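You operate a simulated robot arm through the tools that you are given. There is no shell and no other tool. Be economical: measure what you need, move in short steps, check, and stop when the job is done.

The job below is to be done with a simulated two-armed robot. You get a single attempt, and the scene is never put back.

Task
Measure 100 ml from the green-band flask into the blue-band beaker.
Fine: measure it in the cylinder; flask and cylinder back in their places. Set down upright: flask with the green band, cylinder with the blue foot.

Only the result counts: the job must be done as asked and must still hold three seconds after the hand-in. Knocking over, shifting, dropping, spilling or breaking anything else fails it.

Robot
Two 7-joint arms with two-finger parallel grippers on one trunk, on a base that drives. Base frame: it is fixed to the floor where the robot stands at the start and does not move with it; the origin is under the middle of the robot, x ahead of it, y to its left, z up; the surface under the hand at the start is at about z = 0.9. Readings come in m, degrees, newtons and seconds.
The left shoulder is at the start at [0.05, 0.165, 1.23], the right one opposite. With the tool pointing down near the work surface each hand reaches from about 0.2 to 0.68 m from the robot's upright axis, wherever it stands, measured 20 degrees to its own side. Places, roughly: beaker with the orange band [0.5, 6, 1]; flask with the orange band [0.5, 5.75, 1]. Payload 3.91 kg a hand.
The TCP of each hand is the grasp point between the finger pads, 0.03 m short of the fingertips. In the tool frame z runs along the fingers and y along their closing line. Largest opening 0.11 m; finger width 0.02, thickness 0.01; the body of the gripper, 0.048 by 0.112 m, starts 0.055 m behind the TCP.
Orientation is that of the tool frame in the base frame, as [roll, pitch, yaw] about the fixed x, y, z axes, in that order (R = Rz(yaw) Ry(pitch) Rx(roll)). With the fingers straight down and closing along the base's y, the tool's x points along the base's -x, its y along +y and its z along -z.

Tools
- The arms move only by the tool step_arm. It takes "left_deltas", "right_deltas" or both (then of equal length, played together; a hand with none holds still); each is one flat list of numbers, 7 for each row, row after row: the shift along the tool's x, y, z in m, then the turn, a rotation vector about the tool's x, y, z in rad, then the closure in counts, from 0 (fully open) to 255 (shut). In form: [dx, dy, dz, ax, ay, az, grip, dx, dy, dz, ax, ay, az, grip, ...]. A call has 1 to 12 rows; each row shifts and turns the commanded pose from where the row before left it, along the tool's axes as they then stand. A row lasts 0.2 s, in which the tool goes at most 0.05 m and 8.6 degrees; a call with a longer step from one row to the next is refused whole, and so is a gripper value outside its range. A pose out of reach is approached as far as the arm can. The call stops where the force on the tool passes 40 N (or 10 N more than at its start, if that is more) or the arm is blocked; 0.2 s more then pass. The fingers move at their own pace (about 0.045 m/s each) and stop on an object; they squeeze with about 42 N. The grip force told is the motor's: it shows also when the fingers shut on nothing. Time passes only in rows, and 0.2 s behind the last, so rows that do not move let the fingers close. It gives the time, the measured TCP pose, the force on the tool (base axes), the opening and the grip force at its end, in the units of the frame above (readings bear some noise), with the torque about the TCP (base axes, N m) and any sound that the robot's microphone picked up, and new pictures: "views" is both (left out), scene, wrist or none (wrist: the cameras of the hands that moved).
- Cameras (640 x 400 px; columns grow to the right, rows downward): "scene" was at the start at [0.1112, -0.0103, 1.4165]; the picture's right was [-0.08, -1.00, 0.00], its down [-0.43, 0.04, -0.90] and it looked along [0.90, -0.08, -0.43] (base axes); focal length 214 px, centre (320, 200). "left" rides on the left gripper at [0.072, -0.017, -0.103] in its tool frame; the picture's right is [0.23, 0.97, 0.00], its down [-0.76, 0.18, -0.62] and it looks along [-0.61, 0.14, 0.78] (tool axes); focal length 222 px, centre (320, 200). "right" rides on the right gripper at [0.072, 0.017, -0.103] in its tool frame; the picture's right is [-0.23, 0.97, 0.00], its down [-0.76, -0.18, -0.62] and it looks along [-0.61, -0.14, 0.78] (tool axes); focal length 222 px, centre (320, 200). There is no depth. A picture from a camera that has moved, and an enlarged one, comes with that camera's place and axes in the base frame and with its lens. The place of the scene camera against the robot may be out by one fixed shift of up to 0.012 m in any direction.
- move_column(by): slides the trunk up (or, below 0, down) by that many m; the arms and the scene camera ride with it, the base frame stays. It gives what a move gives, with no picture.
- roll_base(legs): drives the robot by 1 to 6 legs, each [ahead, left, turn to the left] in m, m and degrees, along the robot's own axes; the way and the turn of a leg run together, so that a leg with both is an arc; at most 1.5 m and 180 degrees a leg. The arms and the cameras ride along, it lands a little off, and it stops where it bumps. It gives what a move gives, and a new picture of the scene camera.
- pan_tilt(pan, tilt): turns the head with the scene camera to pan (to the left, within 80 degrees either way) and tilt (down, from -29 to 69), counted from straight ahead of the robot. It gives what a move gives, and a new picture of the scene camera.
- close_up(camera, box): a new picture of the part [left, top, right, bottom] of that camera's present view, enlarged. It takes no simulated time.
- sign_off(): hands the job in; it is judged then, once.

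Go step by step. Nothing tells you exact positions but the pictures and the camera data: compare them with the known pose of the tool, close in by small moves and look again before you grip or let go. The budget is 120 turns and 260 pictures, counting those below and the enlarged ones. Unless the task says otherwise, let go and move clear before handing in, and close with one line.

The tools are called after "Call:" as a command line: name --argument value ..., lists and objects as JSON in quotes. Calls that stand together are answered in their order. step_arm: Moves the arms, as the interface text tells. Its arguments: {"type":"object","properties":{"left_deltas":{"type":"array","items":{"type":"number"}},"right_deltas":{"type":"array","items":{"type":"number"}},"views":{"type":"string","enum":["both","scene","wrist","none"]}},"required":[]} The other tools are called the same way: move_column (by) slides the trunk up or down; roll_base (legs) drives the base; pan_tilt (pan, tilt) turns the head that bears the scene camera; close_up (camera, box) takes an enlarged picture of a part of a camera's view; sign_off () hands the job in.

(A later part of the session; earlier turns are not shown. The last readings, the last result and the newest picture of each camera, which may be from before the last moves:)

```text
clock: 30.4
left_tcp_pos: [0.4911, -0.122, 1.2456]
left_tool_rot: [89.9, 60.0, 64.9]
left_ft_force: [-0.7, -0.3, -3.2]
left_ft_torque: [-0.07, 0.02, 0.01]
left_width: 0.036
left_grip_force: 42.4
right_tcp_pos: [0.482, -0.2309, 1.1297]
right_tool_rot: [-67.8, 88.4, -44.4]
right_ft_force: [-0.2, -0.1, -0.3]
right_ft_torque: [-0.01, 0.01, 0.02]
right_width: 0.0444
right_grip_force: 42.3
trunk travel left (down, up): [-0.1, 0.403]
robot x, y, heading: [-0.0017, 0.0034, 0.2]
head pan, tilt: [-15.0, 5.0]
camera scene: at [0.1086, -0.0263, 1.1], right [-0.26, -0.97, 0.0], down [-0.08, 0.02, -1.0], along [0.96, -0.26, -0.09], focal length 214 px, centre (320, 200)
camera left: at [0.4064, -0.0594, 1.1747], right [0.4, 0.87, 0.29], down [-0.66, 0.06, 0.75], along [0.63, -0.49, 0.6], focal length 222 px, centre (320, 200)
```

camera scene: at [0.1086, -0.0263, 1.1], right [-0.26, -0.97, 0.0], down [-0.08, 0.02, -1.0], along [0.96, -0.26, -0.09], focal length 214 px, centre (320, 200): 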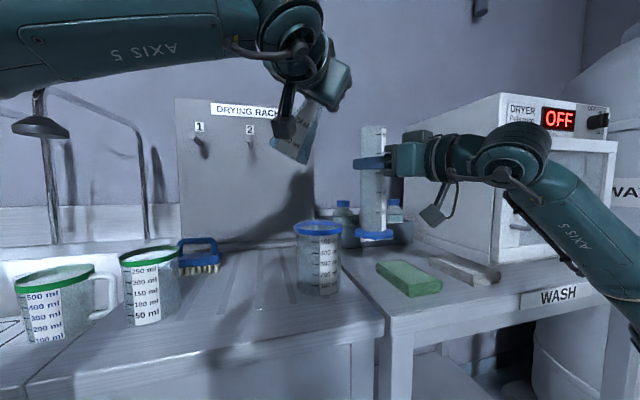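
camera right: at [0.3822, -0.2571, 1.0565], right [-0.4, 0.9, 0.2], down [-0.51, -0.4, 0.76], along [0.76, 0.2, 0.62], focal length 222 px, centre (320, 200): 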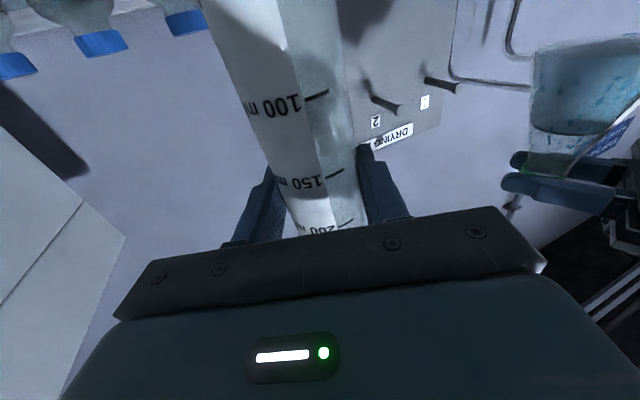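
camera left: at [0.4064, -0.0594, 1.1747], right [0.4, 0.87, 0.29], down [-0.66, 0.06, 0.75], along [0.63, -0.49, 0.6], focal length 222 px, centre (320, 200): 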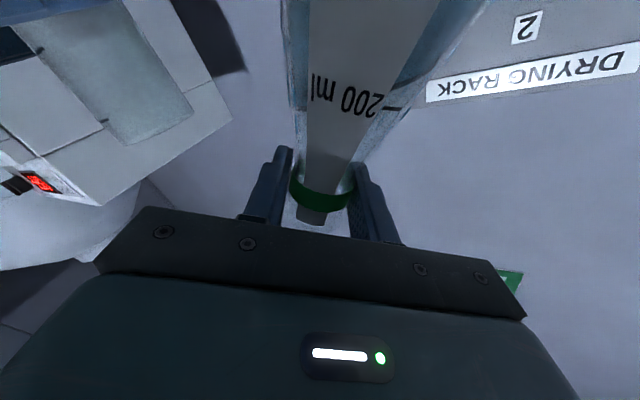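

Call:
close_up --camera "scene" --box '[260, 60, 420, 160]'

Call:
close_up --camera "left" --box '[240, 120, 400, 220]'

Call:
close_up --camera "scene" --box '[330, 110, 450, 250]'

```text
4.00 times, centred on (340, 110) of scene
camera zoom: at [0.1086, -0.0263, 1.1], right [-0.26, -0.97, 0.0], down [-0.08, 0.02, -1.0], along [0.96, -0.26, -0.09], focal length 858 px, centre (240, 560)
```

zoom: 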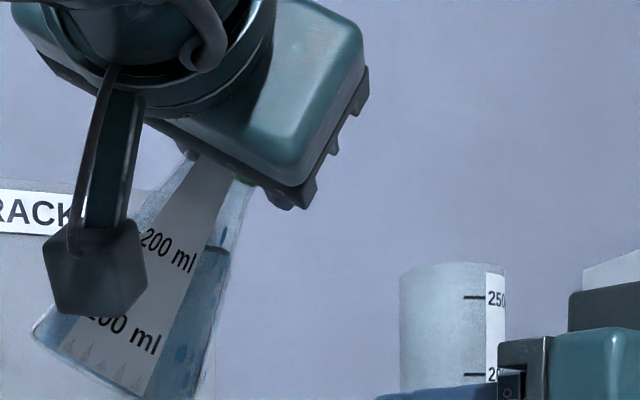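

```text
4.00 times, centred on (320, 170) of left
camera zoom: at [0.4064, -0.0594, 1.1747], right [0.4, 0.87, 0.29], down [-0.66, 0.06, 0.75], along [0.63, -0.49, 0.6], focal length 888 px, centre (320, 320)
```

zoom: 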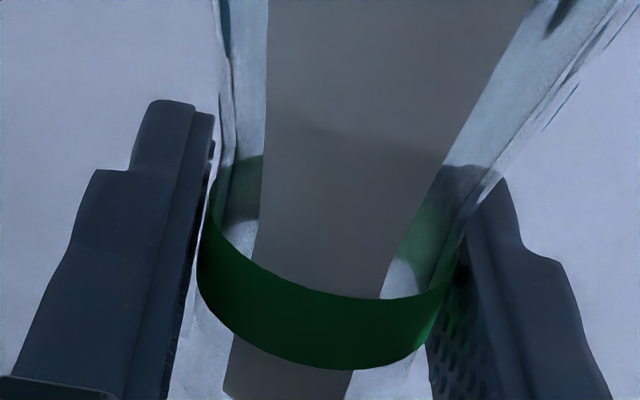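

```text
2.86 times, centred on (390, 180) of scene
camera zoom: at [0.1086, -0.0263, 1.1], right [-0.26, -0.97, 0.0], down [-0.08, 0.02, -1.0], along [0.96, -0.26, -0.09], focal length 613 px, centre (120, 257)
```

zoom: 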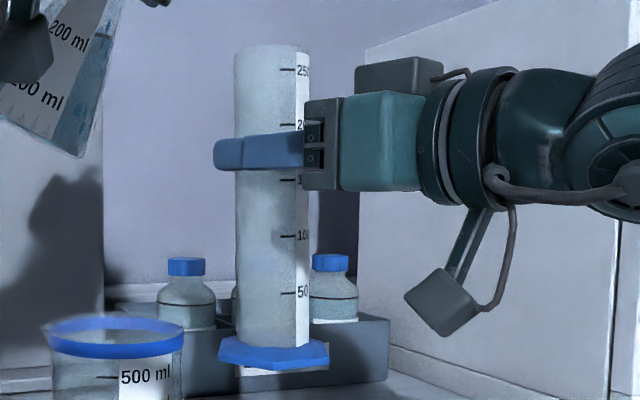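

The cylinder axis lines up with the right TCP, and the 100 ml mark is clearly visible. I'll bring the flask mouth over the cylinder mouth, still at 30°.

Call:
step_arm --left_deltas '[-0.0137, -0.0337, 0.0162, 0, 0, 0, 255, -0.0137, -0.0337, 0.0162, 0, 0, 0, 255, 0, 0, 0, 0, 0, 0, 255]'

Call:
close_up --camera "scene" --box '[290, 60, 450, 160]'

```text
clock: 31.2
left_tcp_pos: [0.4924, -0.1997, 1.236]
left_tool_rot: [90.1, 60.0, 65.0]
left_ft_force: [0.0, 2.2, -3.0]
left_ft_torque: [-0.05, 0.0, 0.02]
left_width: 0.0362
left_grip_force: 42.1
right_tcp_pos: [0.4811, -0.2303, 1.1301]
right_tool_rot: [-67.3, 88.4, -43.8]
right_ft_force: [-0.9, -2.8, -0.6]
right_ft_torque: [0.09, 0.0, -0.03]
right_width: 0.0444
right_grip_force: 42.0
trunk travel left (down, up): [-0.1, 0.403]
robot x, y, heading: [-0.0016, -0.0006, -0.1]
head pan, tilt: [-15.0, 5.0]
camera scene: at [0.1085, -0.0264, 1.1], right [-0.26, -0.97, 0.0], down [-0.08, 0.02, -1.0], along [0.96, -0.26, -0.09], focal length 214 px, centre (320, 200)
camera left: at [0.4057, -0.138, 1.1648], right [0.4, 0.87, 0.29], down [-0.66, 0.06, 0.75], along [0.63, -0.49, 0.6], focal length 222 px, centre (320, 200)
```

scene: 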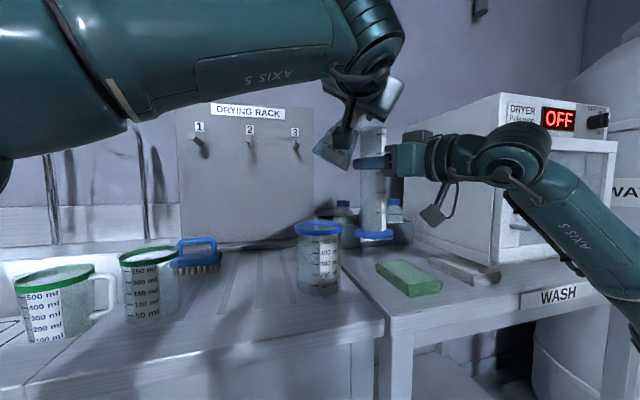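
left: 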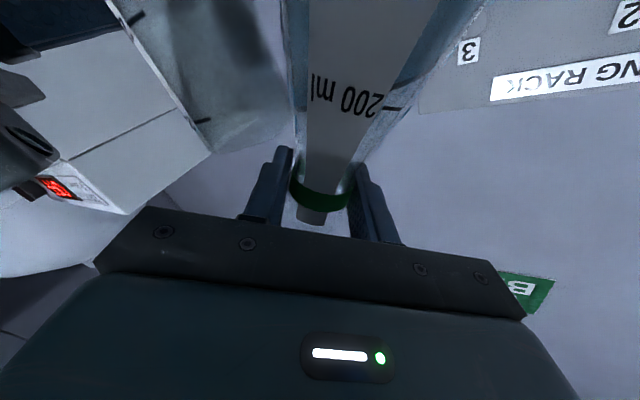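

```text
4.00 times, centred on (370, 110) of scene
camera zoom: at [0.1085, -0.0264, 1.1], right [-0.26, -0.97, 0.0], down [-0.08, 0.02, -1.0], along [0.96, -0.26, -0.09], focal length 858 px, centre (120, 560)
```

zoom: 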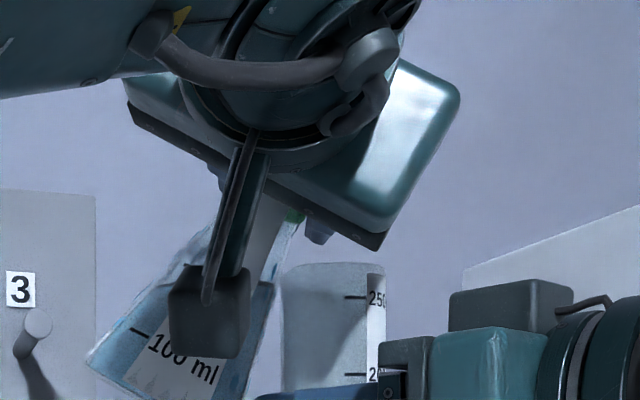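

There is a small contact force: at 30° the flask's cone touches the cylinder's side. I'll back off, tilt further to 50° (still before pouring starts) and check the cylinder.

Call:
step_arm --left_deltas '[0.0005, 0.022, 0, 0, 0, 0, 255, 0, 0, 0, 0, 0, 0.12, 255, 0, 0, 0, 0, 0, 0.12, 255, 0, 0, 0, 0, 0, 0.109, 255, 0, 0, 0, 0, 0, 0, 255]'

Call:
close_up --camera "scene" --box '[290, 60, 450, 160]'

```text
clock: 32.4
left_tcp_pos: [0.5002, -0.1834, 1.2472]
left_tool_rot: [90.0, 40.0, 65.0]
left_ft_force: [-0.3, 0.3, -2.8]
left_ft_torque: [-0.16, 0.09, 0.01]
left_width: 0.0362
left_grip_force: 41.8
right_tcp_pos: [0.4815, -0.2293, 1.1286]
right_tool_rot: [-68.0, 88.4, -44.2]
right_ft_force: [0.3, 1.1, -0.9]
right_ft_torque: [0.02, 0.01, 0.01]
right_width: 0.0448
right_grip_force: 41.7
trunk travel left (down, up): [-0.1, 0.403]
robot x, y, heading: [0.0028, -0.0011, -0.2]
head pan, tilt: [-15.0, 5.0]
camera scene: at [0.1086, -0.0263, 1.1], right [-0.26, -0.97, 0.0], down [-0.08, 0.02, -1.0], along [0.96, -0.26, -0.09], focal length 214 px, centre (320, 200)
camera left: at [0.4241, -0.0997, 1.1867], right [0.34, 0.73, 0.6], down [-0.76, -0.16, 0.63], along [0.55, -0.67, 0.5], focal length 222 px, centre (320, 200)
```

scene: 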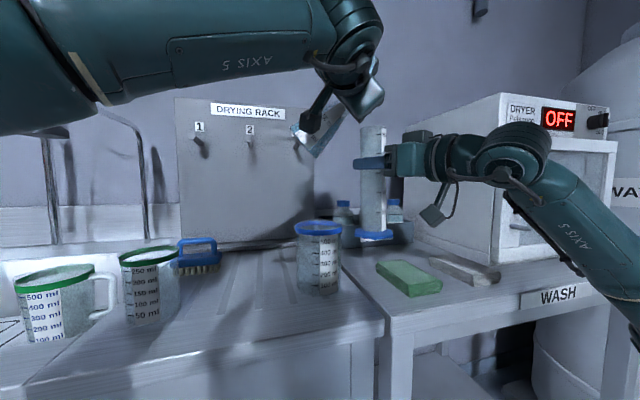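
left: 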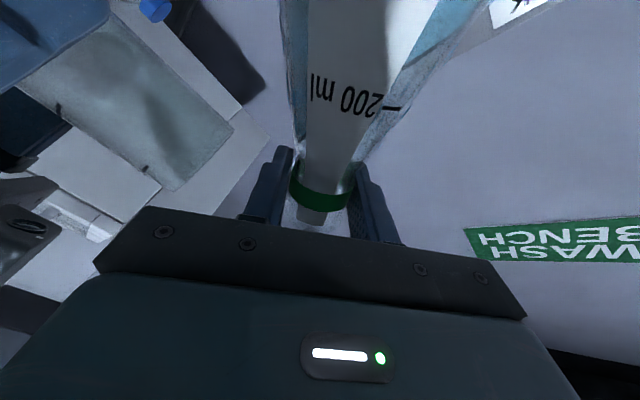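

```text
4.00 times, centred on (370, 110) of scene
camera zoom: at [0.1086, -0.0263, 1.1], right [-0.26, -0.97, 0.0], down [-0.08, 0.02, -1.0], along [0.96, -0.26, -0.09], focal length 858 px, centre (120, 560)
```

zoom: 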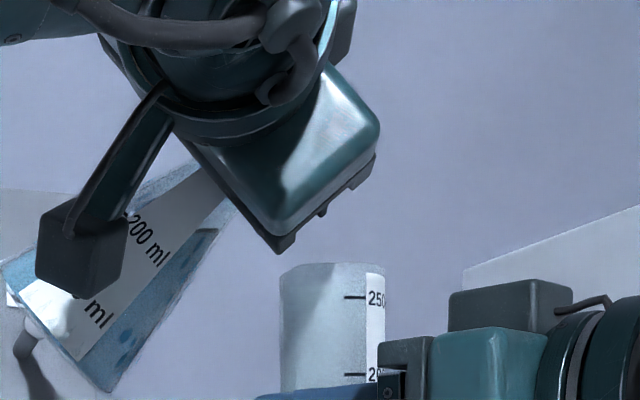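

The cylinder is undisturbed. Moving the lip over the mouth at 50°.

Call:
step_arm --left_deltas '[-0.0067, -0.0228, -0.0015, 0, 0, 0, 255, 0, 0, 0, 0, 0, 0, 255]'

Call:
close_up --camera "scene" --box '[290, 60, 450, 160]'

```text
clock: 33.0
left_tcp_pos: [0.4897, -0.1986, 1.2332]
left_tool_rot: [89.9, 40.0, 65.2]
left_ft_force: [0.0, 0.4, -2.9]
left_ft_torque: [-0.16, 0.07, 0.01]
left_width: 0.0361
left_grip_force: 41.5
right_tcp_pos: [0.482, -0.2306, 1.1302]
right_tool_rot: [-67.9, 88.4, -44.3]
right_ft_force: [0.2, -1.2, -2.0]
right_ft_torque: [-0.02, -0.02, 0.02]
right_width: 0.0448
right_grip_force: 42.5
trunk travel left (down, up): [-0.1, 0.403]
robot x, y, heading: [0.0022, -0.0009, 0.2]
head pan, tilt: [-15.0, 5.0]
camera scene: at [0.1086, -0.0264, 1.1], right [-0.26, -0.97, 0.0], down [-0.08, 0.02, -1.0], along [0.96, -0.26, -0.09], focal length 214 px, centre (320, 200)
camera left: at [0.414, -0.1168, 1.174], right [0.34, 0.73, 0.6], down [-0.76, -0.16, 0.63], along [0.55, -0.67, 0.5], focal length 222 px, centre (320, 200)
```

scene: 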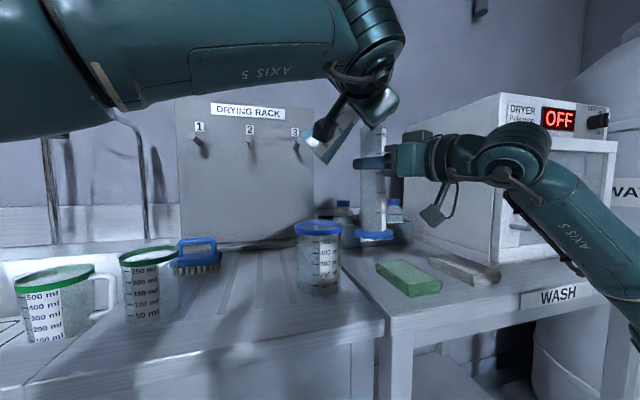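
left: 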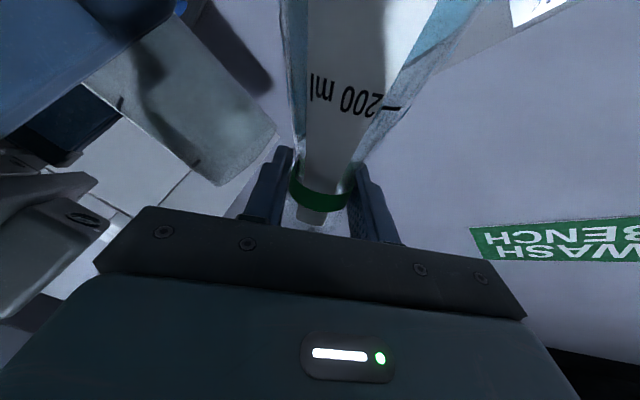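

```text
4.00 times, centred on (370, 110) of scene
camera zoom: at [0.1086, -0.0264, 1.1], right [-0.26, -0.97, 0.0], down [-0.08, 0.02, -1.0], along [0.96, -0.26, -0.09], focal length 858 px, centre (120, 560)
```

zoom: 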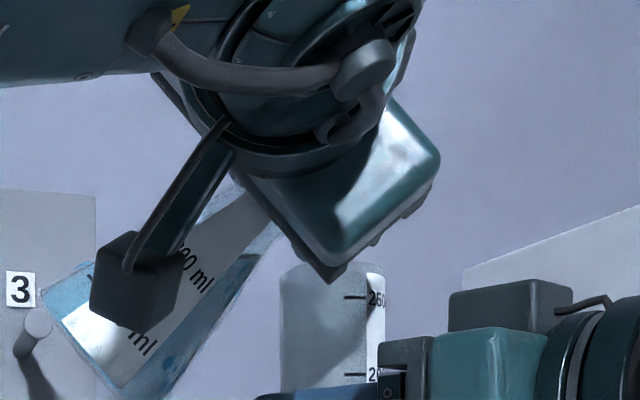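

Call:
close_up --camera "left" --box '[160, 90, 400, 240]'

```text
2.67 times, centred on (280, 165) of left
camera zoom: at [0.414, -0.1168, 1.174], right [0.34, 0.73, 0.6], down [-0.76, -0.16, 0.63], along [0.55, -0.67, 0.5], focal length 592 px, centre (427, 293)
```

zoom: 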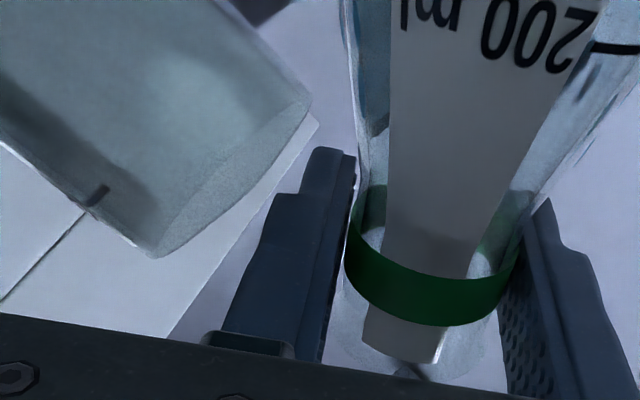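

From the left camera, the cylinder mouth is about 5 mm further forward than assumed. I'll correct for it and tilt gently to 58°.

Call:
step_arm --left_deltas '[0.0023, 0.0019, 0.0035, 0, 0, 0, 255, 0, 0, 0, 0, 0, 0.07, 255, 0, 0, 0, 0, 0, 0.07, 255, 0, 0, 0, 0, 0, 0, 255, 0, 0, 0, 0, 0, 0, 255]'

Call:
close_up --camera "scene" --box '[290, 90, 450, 250]'

```text
clock: 34.2
left_tcp_pos: [0.4931, -0.1986, 1.2328]
left_tool_rot: [90.0, 32.0, 65.0]
left_ft_force: [-0.1, -0.3, -2.9]
left_ft_torque: [-0.17, 0.07, -0.02]
left_width: 0.036
left_grip_force: 41.5
right_tcp_pos: [0.4812, -0.2299, 1.131]
right_tool_rot: [-68.1, 88.3, -44.4]
right_ft_force: [0.3, -0.9, -1.4]
right_ft_torque: [0.02, 0.01, -0.01]
right_width: 0.0446
right_grip_force: 42.3
trunk travel left (down, up): [-0.1, 0.403]
robot x, y, heading: [-0.0005, 0.0048, 0.2]
head pan, tilt: [-15.0, 5.0]
camera scene: at [0.1086, -0.0264, 1.1], right [-0.26, -0.97, 0.0], down [-0.08, 0.02, -1.0], along [0.96, -0.26, -0.09], focal length 214 px, centre (320, 200)
camera left: at [0.4218, -0.1087, 1.1802], right [0.3, 0.64, 0.71], down [-0.8, -0.24, 0.55], along [0.52, -0.73, 0.44], focal length 222 px, centre (320, 200)
```

scene: 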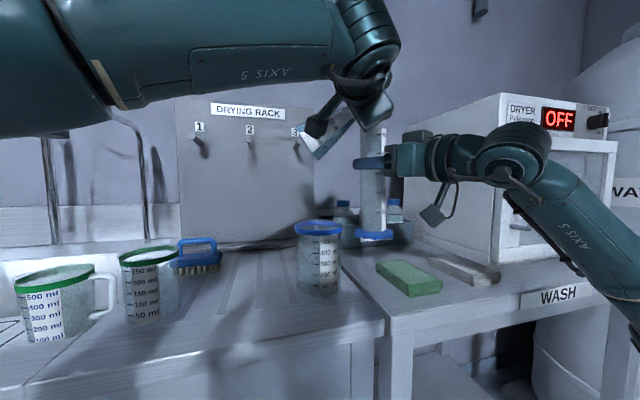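
left: 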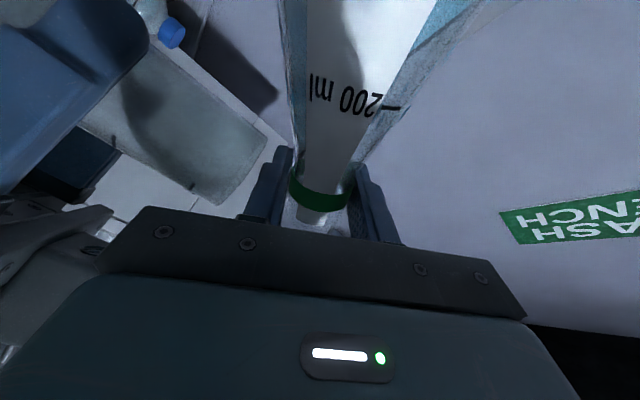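

```text
2.50 times, centred on (370, 170) of scene
camera zoom: at [0.1086, -0.0264, 1.1], right [-0.26, -0.97, 0.0], down [-0.08, 0.02, -1.0], along [0.96, -0.26, -0.09], focal length 536 px, centre (195, 275)
```

zoom: 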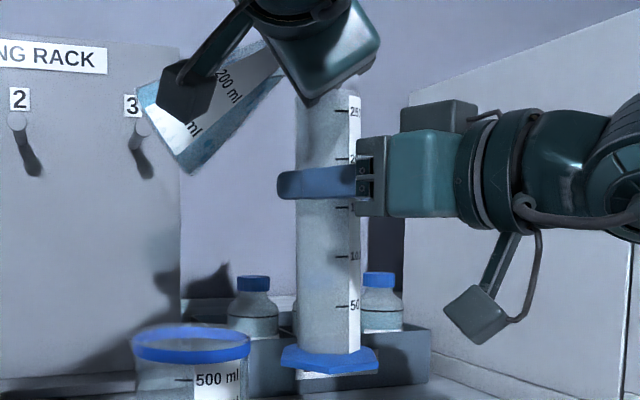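

No flow yet. Tilting on in 2° steps to 64°.

Call:
step_arm --left_deltas '[0, 0, 0, 0, 0, 0.035, 255, 0, 0, 0, 0, 0, 0.035, 255, 0, 0, 0, 0, 0, 0.035, 255, 0, 0, 0, 0, 0, 0, 255, 0, 0, 0, 0, 0, 0, 255]' --views "none"

Call:
close_up --camera "scene" --box '[290, 90, 450, 250]'

```text
clock: 35.4
left_tcp_pos: [0.4934, -0.1977, 1.2333]
left_tool_rot: [90.0, 30.0, 65.1]
left_ft_force: [-0.3, 0.0, -3.0]
left_ft_torque: [-0.18, 0.07, 0.02]
left_width: 0.0363
left_grip_force: 42.2
left hand out of reach, approached as far as the arm can: row 3
right_tcp_pos: [0.481, -0.2302, 1.1304]
right_tool_rot: [-68.1, 88.4, -44.4]
right_ft_force: [0.4, 0.3, -0.5]
right_ft_torque: [-0.02, 0.02, 0.0]
right_width: 0.0444
right_grip_force: 42.3
trunk travel left (down, up): [-0.1, 0.403]
robot x, y, heading: [0.0013, 0.0035, 0.1]
head pan, tilt: [-15.0, 5.0]
```

```text
2.50 times, centred on (370, 170) of scene
camera zoom: at [0.1086, -0.0264, 1.1], right [-0.26, -0.97, 0.0], down [-0.08, 0.02, -1.0], along [0.96, -0.26, -0.09], focal length 536 px, centre (195, 275)
```

zoom: 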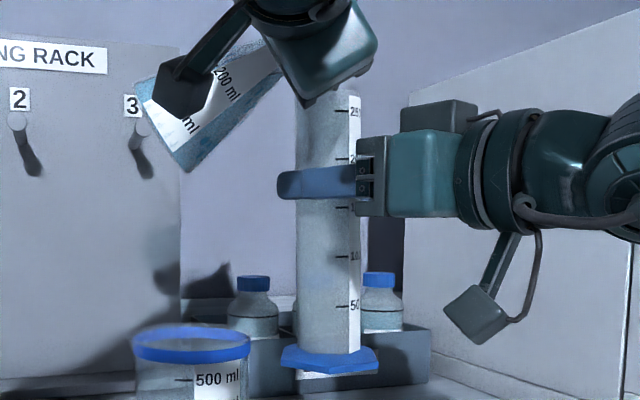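

The left wrist hits a joint limit at 60° in this roll direction, so nothing has poured. The hand needs to grip the flask flipped over, which allows a larger inward roll. I'll back off, stand the flask upright again and return it.

Call:
step_arm --left_deltas '[0.0297, 0.0287, 0, 0, 0, 0, 255, 0.0297, 0.0287, 0, 0, 0, 0, 255, 0, 0, 0, 0, 0, -0.1496, 255, 0, 0, 0, 0, 0, -0.1496, 255, 0, 0, 0, 0, 0, -0.1496, 255, 0, 0, 0, 0, 0, -0.1496, 255, 0, 0, 0, 0, 0, -0.1496, 255, 0, 0, 0, 0, 0, -0.1496, 255, 0, 0, 0, 0, 0, -0.1496, 255, 0, 0, 0, 0, 0, 0, 255]' --views "scene"

```text
clock: 37.6
left_tcp_pos: [0.5038, -0.179, 1.2392]
left_tool_rot: [-28.0, 89.7, -52.8]
left_ft_force: [6.7, 11.6, 6.1]
left_ft_torque: [1.14, -0.67, 0.01]
left_width: 0.0406
left_grip_force: 42.3
left hand out of reach, approached as far as the arm can: row 1, 2
right_tcp_pos: [0.4825, -0.2299, 1.1288]
right_tool_rot: [-76.5, 88.4, -52.9]
right_ft_force: [-7.2, -10.5, -10.1]
right_ft_torque: [-0.45, 0.17, 0.11]
right_width: 0.0445
right_grip_force: 41.8
trunk travel left (down, up): [-0.1, 0.403]
robot x, y, heading: [0.0014, 0.0004, 0.1]
head pan, tilt: [-15.0, 5.0]
camera scene: at [0.1086, -0.0264, 1.1], right [-0.26, -0.97, 0.0], down [-0.08, 0.02, -1.0], along [0.96, -0.26, -0.09], focal length 214 px, centre (320, 200)
```

scene: 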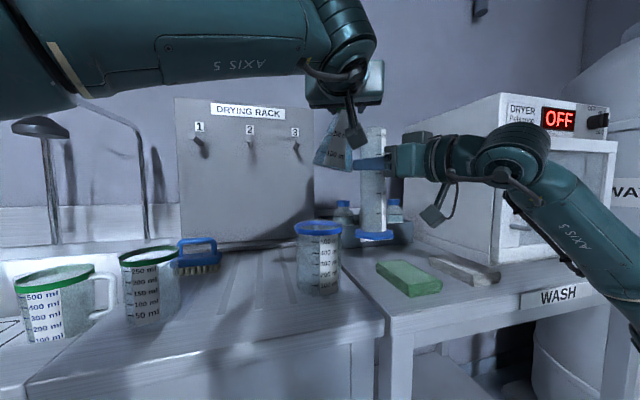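

The retreat fell short, so the flask's side is leaning on the cylinder. I'll move straight away from it now.

Call:
step_arm --left_deltas '[0, 0.02, 0, 0, 0, 0, 255, 0, 0.03, 0, 0, 0, 0, 255, 0, 0, 0, 0, 0, 0, 255]'

Call:
close_up --camera "scene" --box '[260, 70, 420, 250]'

```text
clock: 38.4
left_tcp_pos: [0.5236, -0.1358, 1.2375]
left_tool_rot: [-98.0, 89.9, -123.1]
left_ft_force: [0.1, 0.8, -2.5]
left_ft_torque: [0.0, 0.03, 0.03]
left_width: 0.0371
left_grip_force: 42.0
right_tcp_pos: [0.4809, -0.2297, 1.1308]
right_tool_rot: [-66.7, 88.3, -43.0]
right_ft_force: [0.5, 0.8, -0.7]
right_ft_torque: [0.01, 0.01, 0.0]
right_width: 0.0446
right_grip_force: 42.2
trunk travel left (down, up): [-0.1, 0.403]
robot x, y, heading: [-0.0029, 0.0047, -0.0]
head pan, tilt: [-15.0, 5.0]
camera scene: at [0.1086, -0.0263, 1.1], right [-0.26, -0.97, 0.0], down [-0.08, 0.02, -1.0], along [0.96, -0.26, -0.09], focal length 214 px, centre (320, 200)
camera left: at [0.4212, -0.1077, 1.1648], right [0.41, 0.88, -0.23], down [-0.49, 0.43, 0.76], along [0.77, -0.2, 0.61], focal length 222 px, centre (320, 200)
```

scene: 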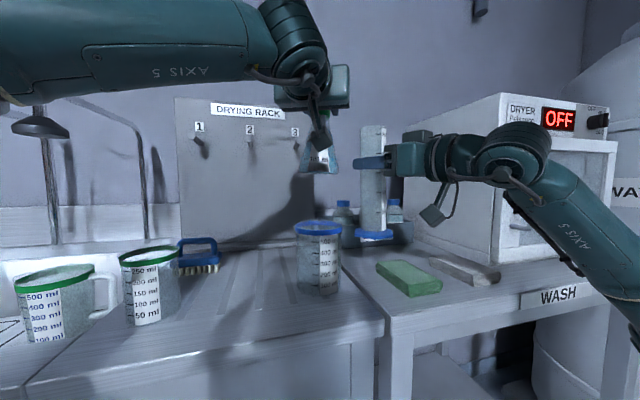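
left: 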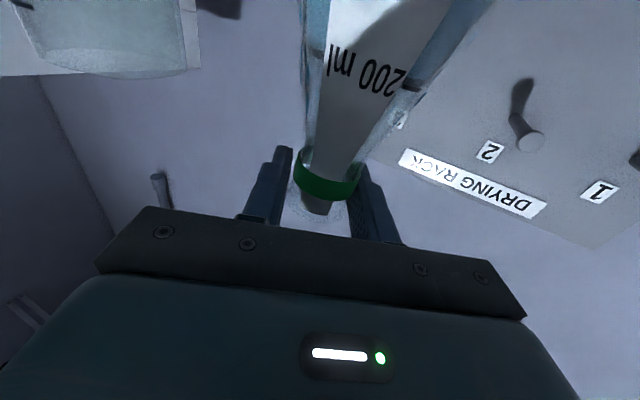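

```text
2.22 times, centred on (340, 160) of scene
camera zoom: at [0.1086, -0.0263, 1.1], right [-0.26, -0.97, 0.0], down [-0.08, 0.02, -1.0], along [0.96, -0.26, -0.09], focal length 477 px, centre (276, 289)
```

zoom: 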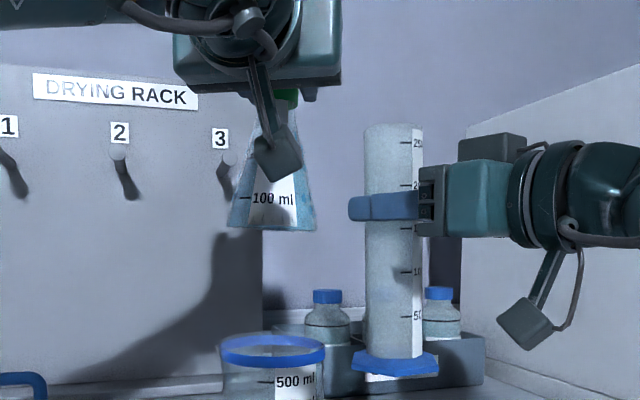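

No spill, and both vessels are intact. The flask has turned about 5° in the grip. I'll carry it back above its place, correct the lean and lower it most of the way.

Call:
step_arm --left_deltas '[0, 0.03, 0, 0, 0, 0, 255, 0, 0, 0, -0.145, 0, 0, 255, 0, 0, 0, -0.145, 0, 0, 255, 0, 0, 0, -0.145, 0, 0, 255, 0, 0.03, -0.014, 0, 0, 0, 255, 0, 0.04, -0.014, 0, 0, 0, 255, 0, 0.04, -0.014, 0, 0, -0.07, 255, 0, 0, 0, 0, 0, 0, 255]'

Call:
close_up --camera "scene" --box '[150, 70, 350, 195]'

```text
clock: 40.2
left_tcp_pos: [0.4933, 0.0032, 1.2372]
left_tool_rot: [-89.2, 85.9, -89.3]
left_ft_force: [0.3, -0.1, -4.0]
left_ft_torque: [0.02, 0.01, -0.02]
left_width: 0.0368
left_grip_force: 41.8
right_tcp_pos: [0.4823, -0.2302, 1.1295]
right_tool_rot: [-68.2, 88.4, -44.5]
right_ft_force: [0.3, 0.8, -0.7]
right_ft_torque: [-0.03, -0.01, -0.03]
right_width: 0.0447
right_grip_force: 41.9
trunk travel left (down, up): [-0.1, 0.403]
robot x, y, heading: [-0.0002, 0.0009, 0.1]
head pan, tilt: [-15.0, 5.0]
camera scene: at [0.1085, -0.0262, 1.1], right [-0.26, -0.97, 0.0], down [-0.08, 0.02, -1.0], along [0.96, -0.26, -0.09], focal length 214 px, centre (320, 200)
camera left: at [0.3903, -0.0203, 1.1664], right [0.0, 0.96, -0.3], down [-0.62, 0.23, 0.75], along [0.78, 0.18, 0.6], focal length 222 px, centre (320, 200)
```

scene: 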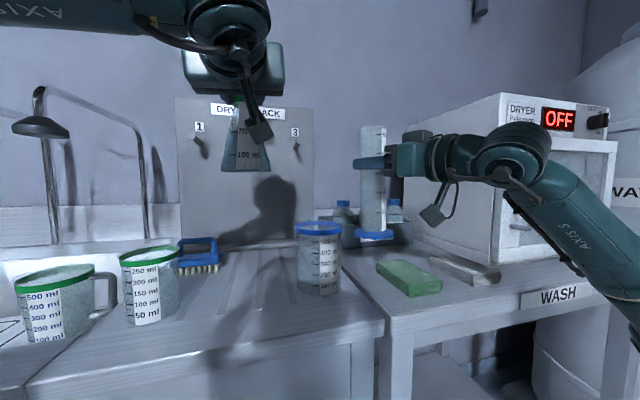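
left: 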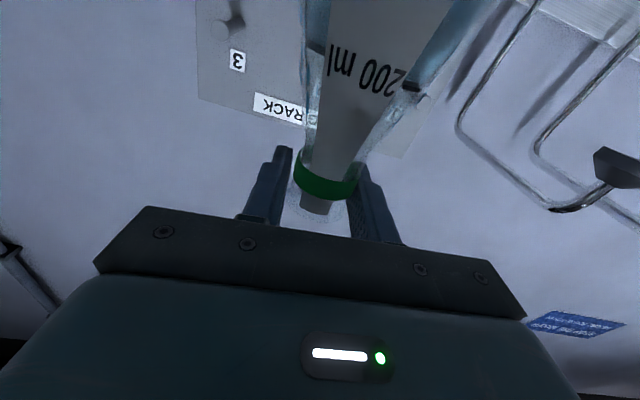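

```text
3.20 times, centred on (250, 132) of scene
camera zoom: at [0.1085, -0.0262, 1.1], right [-0.26, -0.97, 0.0], down [-0.08, 0.02, -1.0], along [0.96, -0.26, -0.09], focal length 686 px, centre (544, 416)
```

zoom: 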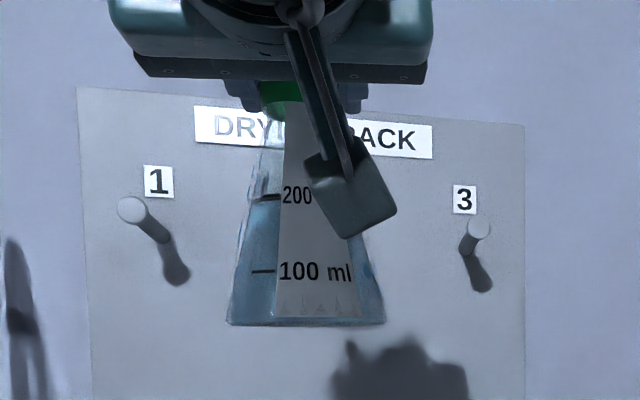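

The flask hangs upright again. Lowering to about 1 cm above its place.

Call:
step_arm --left_deltas '[0.0412, 0.0039, -0.0028, 0, 0, 0, 255, 0.0412, 0.0039, -0.0028, 0, 0, 0, 255, 0.0412, 0.0039, -0.0028, 0, 0, 0, 255, 0.0412, 0.0039, -0.0028, 0, 0, 0, 255, 0.0412, 0.0039, -0.0028, 0, 0, 0, 255, 0, 0, 0, 0, 0, 0, 255, 0, 0, 0, 0, 0, 0, 255]' --views "wrist"

```text
clock: 41.8
left_tcp_pos: [0.4801, 0.009, 1.03]
left_tool_rot: [-89.7, 85.9, -89.7]
left_ft_force: [0.5, 0.5, -3.4]
left_ft_torque: [-0.04, 0.0, -0.01]
left_width: 0.0368
left_grip_force: 41.3
right_tcp_pos: [0.4815, -0.2294, 1.1303]
right_tool_rot: [-68.0, 88.4, -44.3]
right_ft_force: [0.0, 0.1, -1.0]
right_ft_torque: [0.02, 0.04, -0.03]
right_width: 0.0445
right_grip_force: 41.9
trunk travel left (down, up): [-0.1, 0.403]
robot x, y, heading: [-0.0023, -0.0023, -0.1]
head pan, tilt: [-15.0, 5.0]
camera left: at [0.3764, -0.0137, 0.959], right [0.0, 0.96, -0.3], down [-0.62, 0.23, 0.75], along [0.78, 0.18, 0.6], focal length 222 px, centre (320, 200)
```

left: 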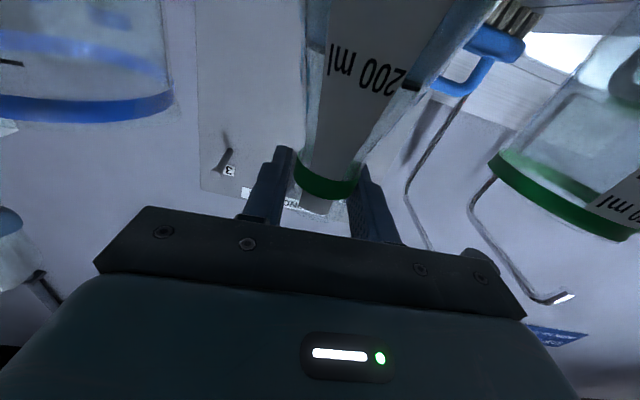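

Call:
step_arm --left_deltas '[0.004, 0, 0, 0, 0, 0, 255, 0.003, 0, 0, 0, 0, 0, 255, 0.003, 0, 0, 0, 0, 0, 255, 0, 0, 0, 0, 0, 0, 255]' --views "none"

```text
clock: 42.8
left_tcp_pos: [0.4799, 0.0075, 1.0231]
left_tool_rot: [-85.2, 85.9, -85.2]
left_ft_force: [2.7, 1.6, 19.1]
left_ft_torque: [0.92, -0.13, 0.02]
left_width: 0.0374
left_grip_force: 42.4
right_tcp_pos: [0.4796, -0.2312, 1.1316]
right_tool_rot: [-65.9, 88.3, -42.2]
right_ft_force: [0.3, 0.0, -0.1]
right_ft_torque: [0.0, 0.03, 0.02]
right_width: 0.0445
right_grip_force: 42.0
trunk travel left (down, up): [-0.1, 0.403]
robot x, y, heading: [0.0008, -0.0022, 0.0]
head pan, tilt: [-15.0, 5.0]
```

The flask is on the bench. I'll ease the pressure, then open.

Call:
step_arm --left_deltas '[-0.002, 0, 0, 0, 0, 0, 255, 0, 0, 0, 0, 0, 0, 255, 0, 0, 0, 0, 0, 0, 150, 0, 0, 0, 0, 0, 0, 100, 0, 0, 0, 0, 0, 0, 0, 0, 0, 0, 0, 0, 0, 0, 0, 0, 0, 0, 0, 0, 0, 0, 0, 0, 0, 0, 0, 0]'

```text
clock: 44.6
left_tcp_pos: [0.4804, 0.0077, 1.0223]
left_tool_rot: [-89.3, 85.9, -89.1]
left_ft_force: [0.3, 0.3, 0.1]
left_ft_torque: [0.02, -0.06, -0.03]
left_width: 0.1099
left_grip_force: 0.0
right_tcp_pos: [0.4811, -0.2303, 1.1299]
right_tool_rot: [-67.7, 88.4, -44.1]
right_ft_force: [-0.1, 0.1, -1.4]
right_ft_torque: [0.02, 0.0, -0.01]
right_width: 0.0444
right_grip_force: 41.8
trunk travel left (down, up): [-0.1, 0.403]
robot x, y, heading: [-0.0009, 0.0023, -0.1]
head pan, tilt: [-15.0, 5.0]
camera scene: at [0.1084, -0.0263, 1.1001], right [-0.26, -0.97, 0.0], down [-0.08, 0.02, -1.0], along [0.96, -0.26, -0.09], focal length 214 px, centre (320, 200)
camera left: at [0.3763, -0.0154, 0.9514], right [0.0, 0.96, -0.3], down [-0.62, 0.23, 0.75], along [0.78, 0.18, 0.6], focal length 222 px, centre (320, 200)
```

scene: 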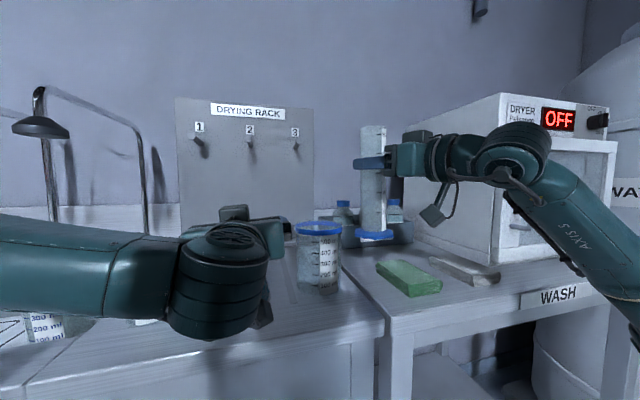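
left: 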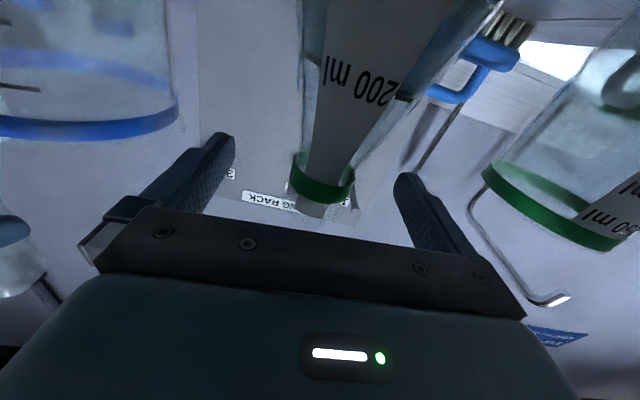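

The flask is standing free. I'll retract the left hand, rise clear, and begin rolling it outward toward the flipped pose.

Call:
step_arm --left_deltas '[0, 0, -0.04, 0, 0, 0, 0, 0, 0, -0.04, 0, 0, 0, 0, -0.04, 0, 0, 0, 0, 0, 0, -0.04, 0, 0, 0, 0, 0, 0, -0.04, 0, 0, 0, 0, 0, 0, -0.03, 0, 0, 0, 0, 0, 0, 0, 0, 0, 0, 0, -0.149, 0, 0, 0, 0, 0, 0, -0.149, 0, 0, 0, 0, 0, 0, -0.149, 0, 0, 0, 0, 0, 0, -0.149, 0, 0, 0, 0, 0, 0, -0.149, 0, 0, 0, 0, 0, 0, -0.149, 0]' --views "none"

Call:
step_arm --left_deltas '[0, 0, 0, 0, 0, -0.149, 0, 0, 0, 0, 0, 0, -0.149, 0, 0, 0, 0, 0, 0, -0.149, 0, 0, 0, 0, 0, 0, -0.149, 0, 0, 0, 0, 0, 0, -0.149, 0, 0, 0, 0, 0, 0, -0.149, 0, 0, 0, 0, 0, 0, -0.149, 0, 0, 0, 0, 0, 0, -0.149, 0, 0, 0, 0, 0, 0, -0.149, 0, 0, 0, 0, 0, 0, -0.149, 0, 0, 0, 0, 0, 0, -0.149, 0, 0, 0, 0, 0, 0, -0.149, 0]' --views "scene"

```text
clock: 47.2
left_tcp_pos: [0.4005, 0.0171, 1.1739]
left_tool_rot: [-89.9, 34.5, -89.8]
left_ft_force: [0.8, 0.0, -0.1]
left_ft_torque: [0.0, 0.01, 0.02]
left_width: 0.1099
left_grip_force: 0.0
right_tcp_pos: [0.4821, -0.2299, 1.1304]
right_tool_rot: [-67.8, 88.3, -44.2]
right_ft_force: [-0.1, -0.6, -1.3]
right_ft_torque: [-0.01, 0.03, -0.01]
right_width: 0.0445
right_grip_force: 42.0
trunk travel left (down, up): [-0.1, 0.403]
robot x, y, heading: [-0.0003, 0.0011, 0.0]
head pan, tilt: [-15.0, 5.0]
```

```text
clock: 49.8
left_tcp_pos: [0.4006, 0.0187, 1.1723]
left_tool_rot: [-89.8, -68.0, -90.1]
left_ft_force: [-0.7, 0.6, 0.8]
left_ft_torque: [-0.02, 0.01, 0.03]
left_width: 0.1099
left_grip_force: 0.0
right_tcp_pos: [0.4811, -0.2295, 1.1311]
right_tool_rot: [-67.7, 88.4, -44.0]
right_ft_force: [0.0, 0.3, -1.1]
right_ft_torque: [0.02, -0.01, 0.02]
right_width: 0.0447
right_grip_force: 42.2
trunk travel left (down, up): [-0.1, 0.403]
robot x, y, heading: [-0.0001, -0.0019, 0.3]
head pan, tilt: [-15.0, 5.0]
camera scene: at [0.1083, -0.0263, 1.1001], right [-0.26, -0.97, 0.0], down [-0.08, 0.02, -1.0], along [0.96, -0.26, -0.09], focal length 214 px, centre (320, 200)
```

scene: 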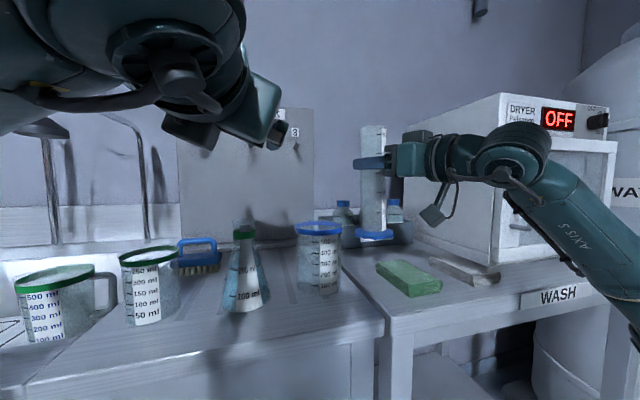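

The outward roll range is ample. I'll finish the flip to 180° and lower in front of the flask.

Call:
step_arm --left_deltas '[0, 0, -0.01, 0, 0, -0.128, 0, 0, 0, -0.01, 0, 0, -0.128, 0, 0, 0, 0, 0, 0, -0.128, 0, -0.04, 0.004, 0, 0, 0, 0, 0, -0.04, 0.004, 0, 0, 0, 0, 0, -0.04, 0.003, 0, 0, 0, 0, 0, -0.034, 0, 0, 0, 0, 0, 0, 0, 0, 0, 0, 0, 0, 0]'

```text
clock: 51.6
left_tcp_pos: [0.3785, 0.0075, 1.0157]
left_tool_rot: [-74.6, -89.9, -105.4]
left_ft_force: [-0.4, -0.6, 0.0]
left_ft_torque: [0.01, 0.0, 0.01]
left_width: 0.1099
left_grip_force: 0.0
right_tcp_pos: [0.4811, -0.2306, 1.13]
right_tool_rot: [-67.8, 88.5, -44.0]
right_ft_force: [-0.6, 0.0, -1.6]
right_ft_torque: [0.02, 0.0, 0.01]
right_width: 0.0445
right_grip_force: 41.3
trunk travel left (down, up): [-0.1, 0.403]
robot x, y, heading: [-0.0037, 0.0031, 0.0]
head pan, tilt: [-15.0, 5.0]
camera scene: at [0.1084, -0.0263, 1.1], right [-0.26, -0.97, 0.0], down [-0.08, 0.02, -1.0], along [0.96, -0.26, -0.09], focal length 214 px, centre (320, 200)
camera left: at [0.2739, 0.0236, 1.089], right [0.0, -0.97, 0.22], down [-0.62, -0.18, -0.76], along [0.78, -0.14, -0.61], focal length 222 px, centre (320, 200)
```

scene: 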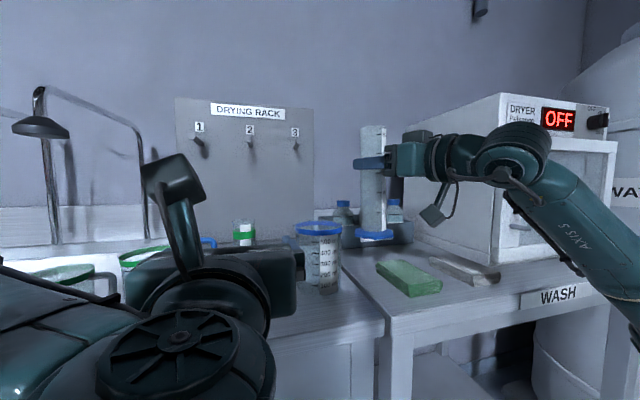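
left: 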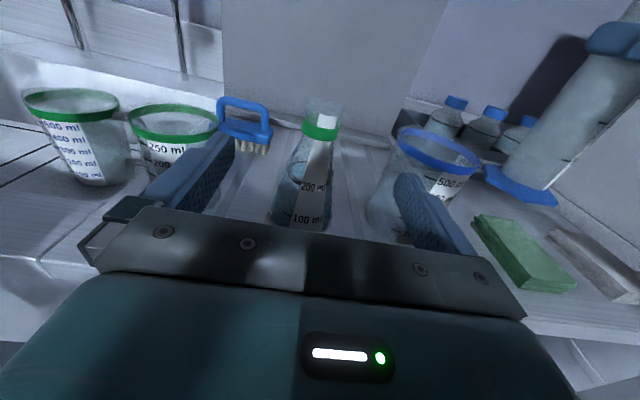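

Call:
step_arm --left_deltas '[-0.002, 0, 0.04, 0, 0, 0, 0, 0, 0, 0.04, 0, 0, 0, 0, 0, 0, 0.023, 0, 0, 0, 0, 0, 0, 0, 0, 0, 0, 0]' --views "wrist"

```text
clock: 52.6
left_tcp_pos: [0.482, 0.0077, 1.0165]
left_tool_rot: [-77.8, -89.9, -102.1]
left_ft_force: [-0.1, -0.7, 0.3]
left_ft_torque: [-0.02, 0.02, -0.01]
left_width: 0.1101
left_grip_force: 0.1
right_tcp_pos: [0.4803, -0.229, 1.1299]
right_tool_rot: [-67.8, 88.3, -44.2]
right_ft_force: [-0.3, -0.1, -0.6]
right_ft_torque: [0.01, -0.02, 0.02]
right_width: 0.0447
right_grip_force: 42.7
trunk travel left (down, up): [-0.1, 0.403]
robot x, y, heading: [-0.0011, -0.0023, 0.0]
head pan, tilt: [-15.0, 5.0]
camera left: at [0.3784, 0.0233, 1.0896], right [0.0, -0.97, 0.22], down [-0.62, -0.17, -0.76], along [0.78, -0.14, -0.61], focal length 222 px, centre (320, 200)
```

left: 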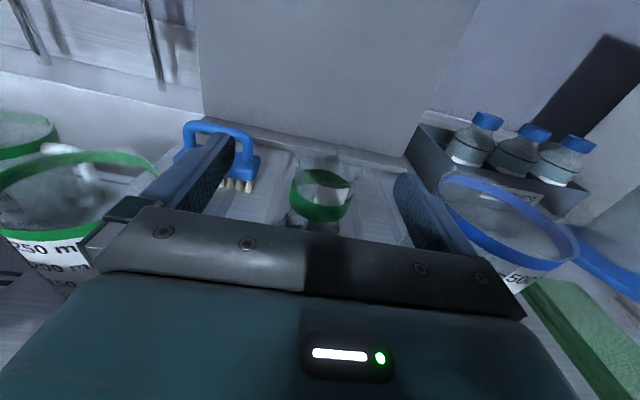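

The neck sits centred at the TCP. Closing.

Call:
step_arm --left_deltas '[0, 0, 0, 0, 0, 0, 255, 0, 0, 0, 0, 0, 0, 255, 0, 0, 0, 0, 0, 0, 255, 0, 0, 0, 0, 0, 0, 255, 0, 0, 0, 0, 0, 0, 255, 0, 0, 0, 0, 0, 0, 255, 0, 0, 0, 0, 0, 0, 255]' --views "wrist"

Call:
close_up --camera "left" --box '[240, 130, 400, 230]'

```text
clock: 54.2
left_tcp_pos: [0.4826, 0.0063, 1.0169]
left_tool_rot: [-75.5, -89.7, -104.5]
left_ft_force: [0.6, -1.1, 1.2]
left_ft_torque: [0.03, -0.01, -0.02]
left_width: 0.036
left_grip_force: 42.2
right_tcp_pos: [0.4814, -0.2298, 1.131]
right_tool_rot: [-67.6, 88.4, -43.8]
right_ft_force: [0.1, 0.5, -0.8]
right_ft_torque: [0.0, 0.0, 0.0]
right_width: 0.0445
right_grip_force: 41.6
trunk travel left (down, up): [-0.1, 0.403]
robot x, y, heading: [0.0036, 0.0016, 0.0]
head pan, tilt: [-15.0, 5.0]
camera left: at [0.3779, 0.023, 1.0898], right [0.0, -0.97, 0.22], down [-0.62, -0.17, -0.76], along [0.78, -0.14, -0.61], focal length 222 px, centre (320, 200)
```

left: 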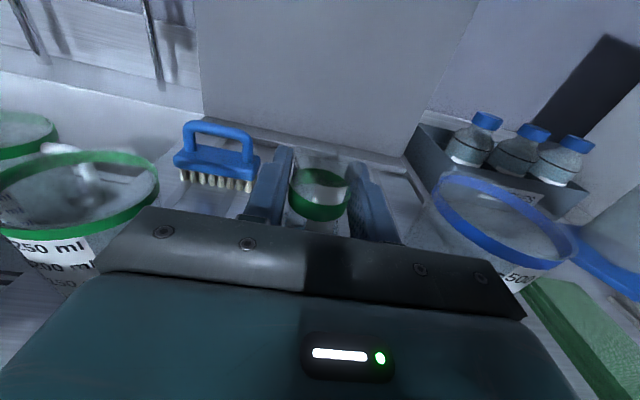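

```text
4.00 times, centred on (320, 180) of left
camera zoom: at [0.3779, 0.023, 1.0898], right [0.0, -0.97, 0.22], down [-0.62, -0.17, -0.76], along [0.78, -0.14, -0.61], focal length 888 px, centre (320, 280)
```

zoom: 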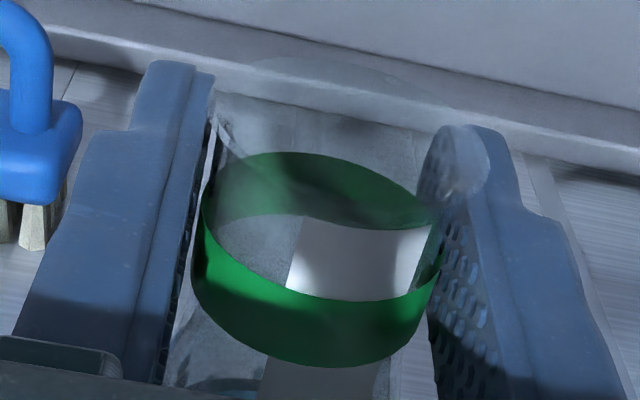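

Gripped and centred. I'll lift, yaw and carry the flask to a stand-off point left of the cylinder.

Call:
step_arm --left_deltas '[0.03, 0, 0, 0, 0, 0, 255, 0.045, 0, 0, 0, 0, 0, 255, 0.045, 0, 0, 0, 0, 0, 255, 0.045, 0, 0, 0, 0, 0, 255, 0.045, 0, 0, 0, 0, 0, 255, 0, 0, 0, -0.145, 0, 0, 255, 0, 0, 0, -0.145, 0, 0, 255, 0, 0, 0, -0.146, 0, 0, 255, 0.006, 0.03, 0.0346, 0, 0, 0, 255, 0.006, 0.03, 0.0346, 0, 0, 0, 255, 0.006, 0.03, 0.0346, 0, 0, 0, 255, 0, 0, 0, 0, 0, 0, 255]'

```text
clock: 56.8
left_tcp_pos: [0.5393, -0.1189, 1.243]
left_tool_rot: [-99.2, -89.6, -105.9]
left_ft_force: [0.2, -0.4, -3.0]
left_ft_torque: [0.01, -0.01, 0.02]
left_width: 0.0359
left_grip_force: 42.0
right_tcp_pos: [0.482, -0.2294, 1.1295]
right_tool_rot: [-67.9, 88.3, -44.3]
right_ft_force: [-0.5, -0.4, -0.2]
right_ft_torque: [0.0, 0.03, 0.01]
right_width: 0.0447
right_grip_force: 42.0
trunk travel left (down, up): [-0.1, 0.403]
robot x, y, heading: [-0.0005, 0.0008, -0.2]
head pan, tilt: [-15.0, 5.0]
camera scene: at [0.1086, -0.0264, 1.1], right [-0.26, -0.97, 0.0], down [-0.08, 0.02, -1.0], along [0.96, -0.26, -0.09], focal length 214 px, centre (320, 200)
camera left: at [0.452, -0.0606, 1.316], right [-0.41, -0.88, 0.22], down [-0.64, 0.11, -0.76], along [0.65, -0.46, -0.61], focal length 222 px, centre (320, 200)
```

scene: 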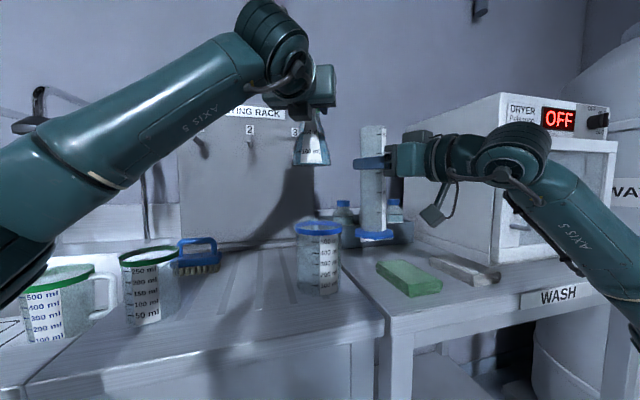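
left: 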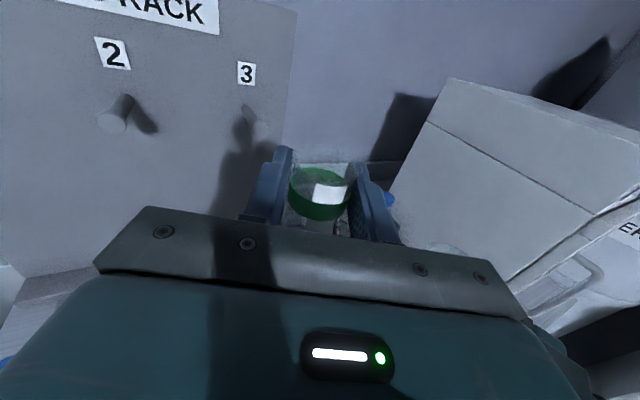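

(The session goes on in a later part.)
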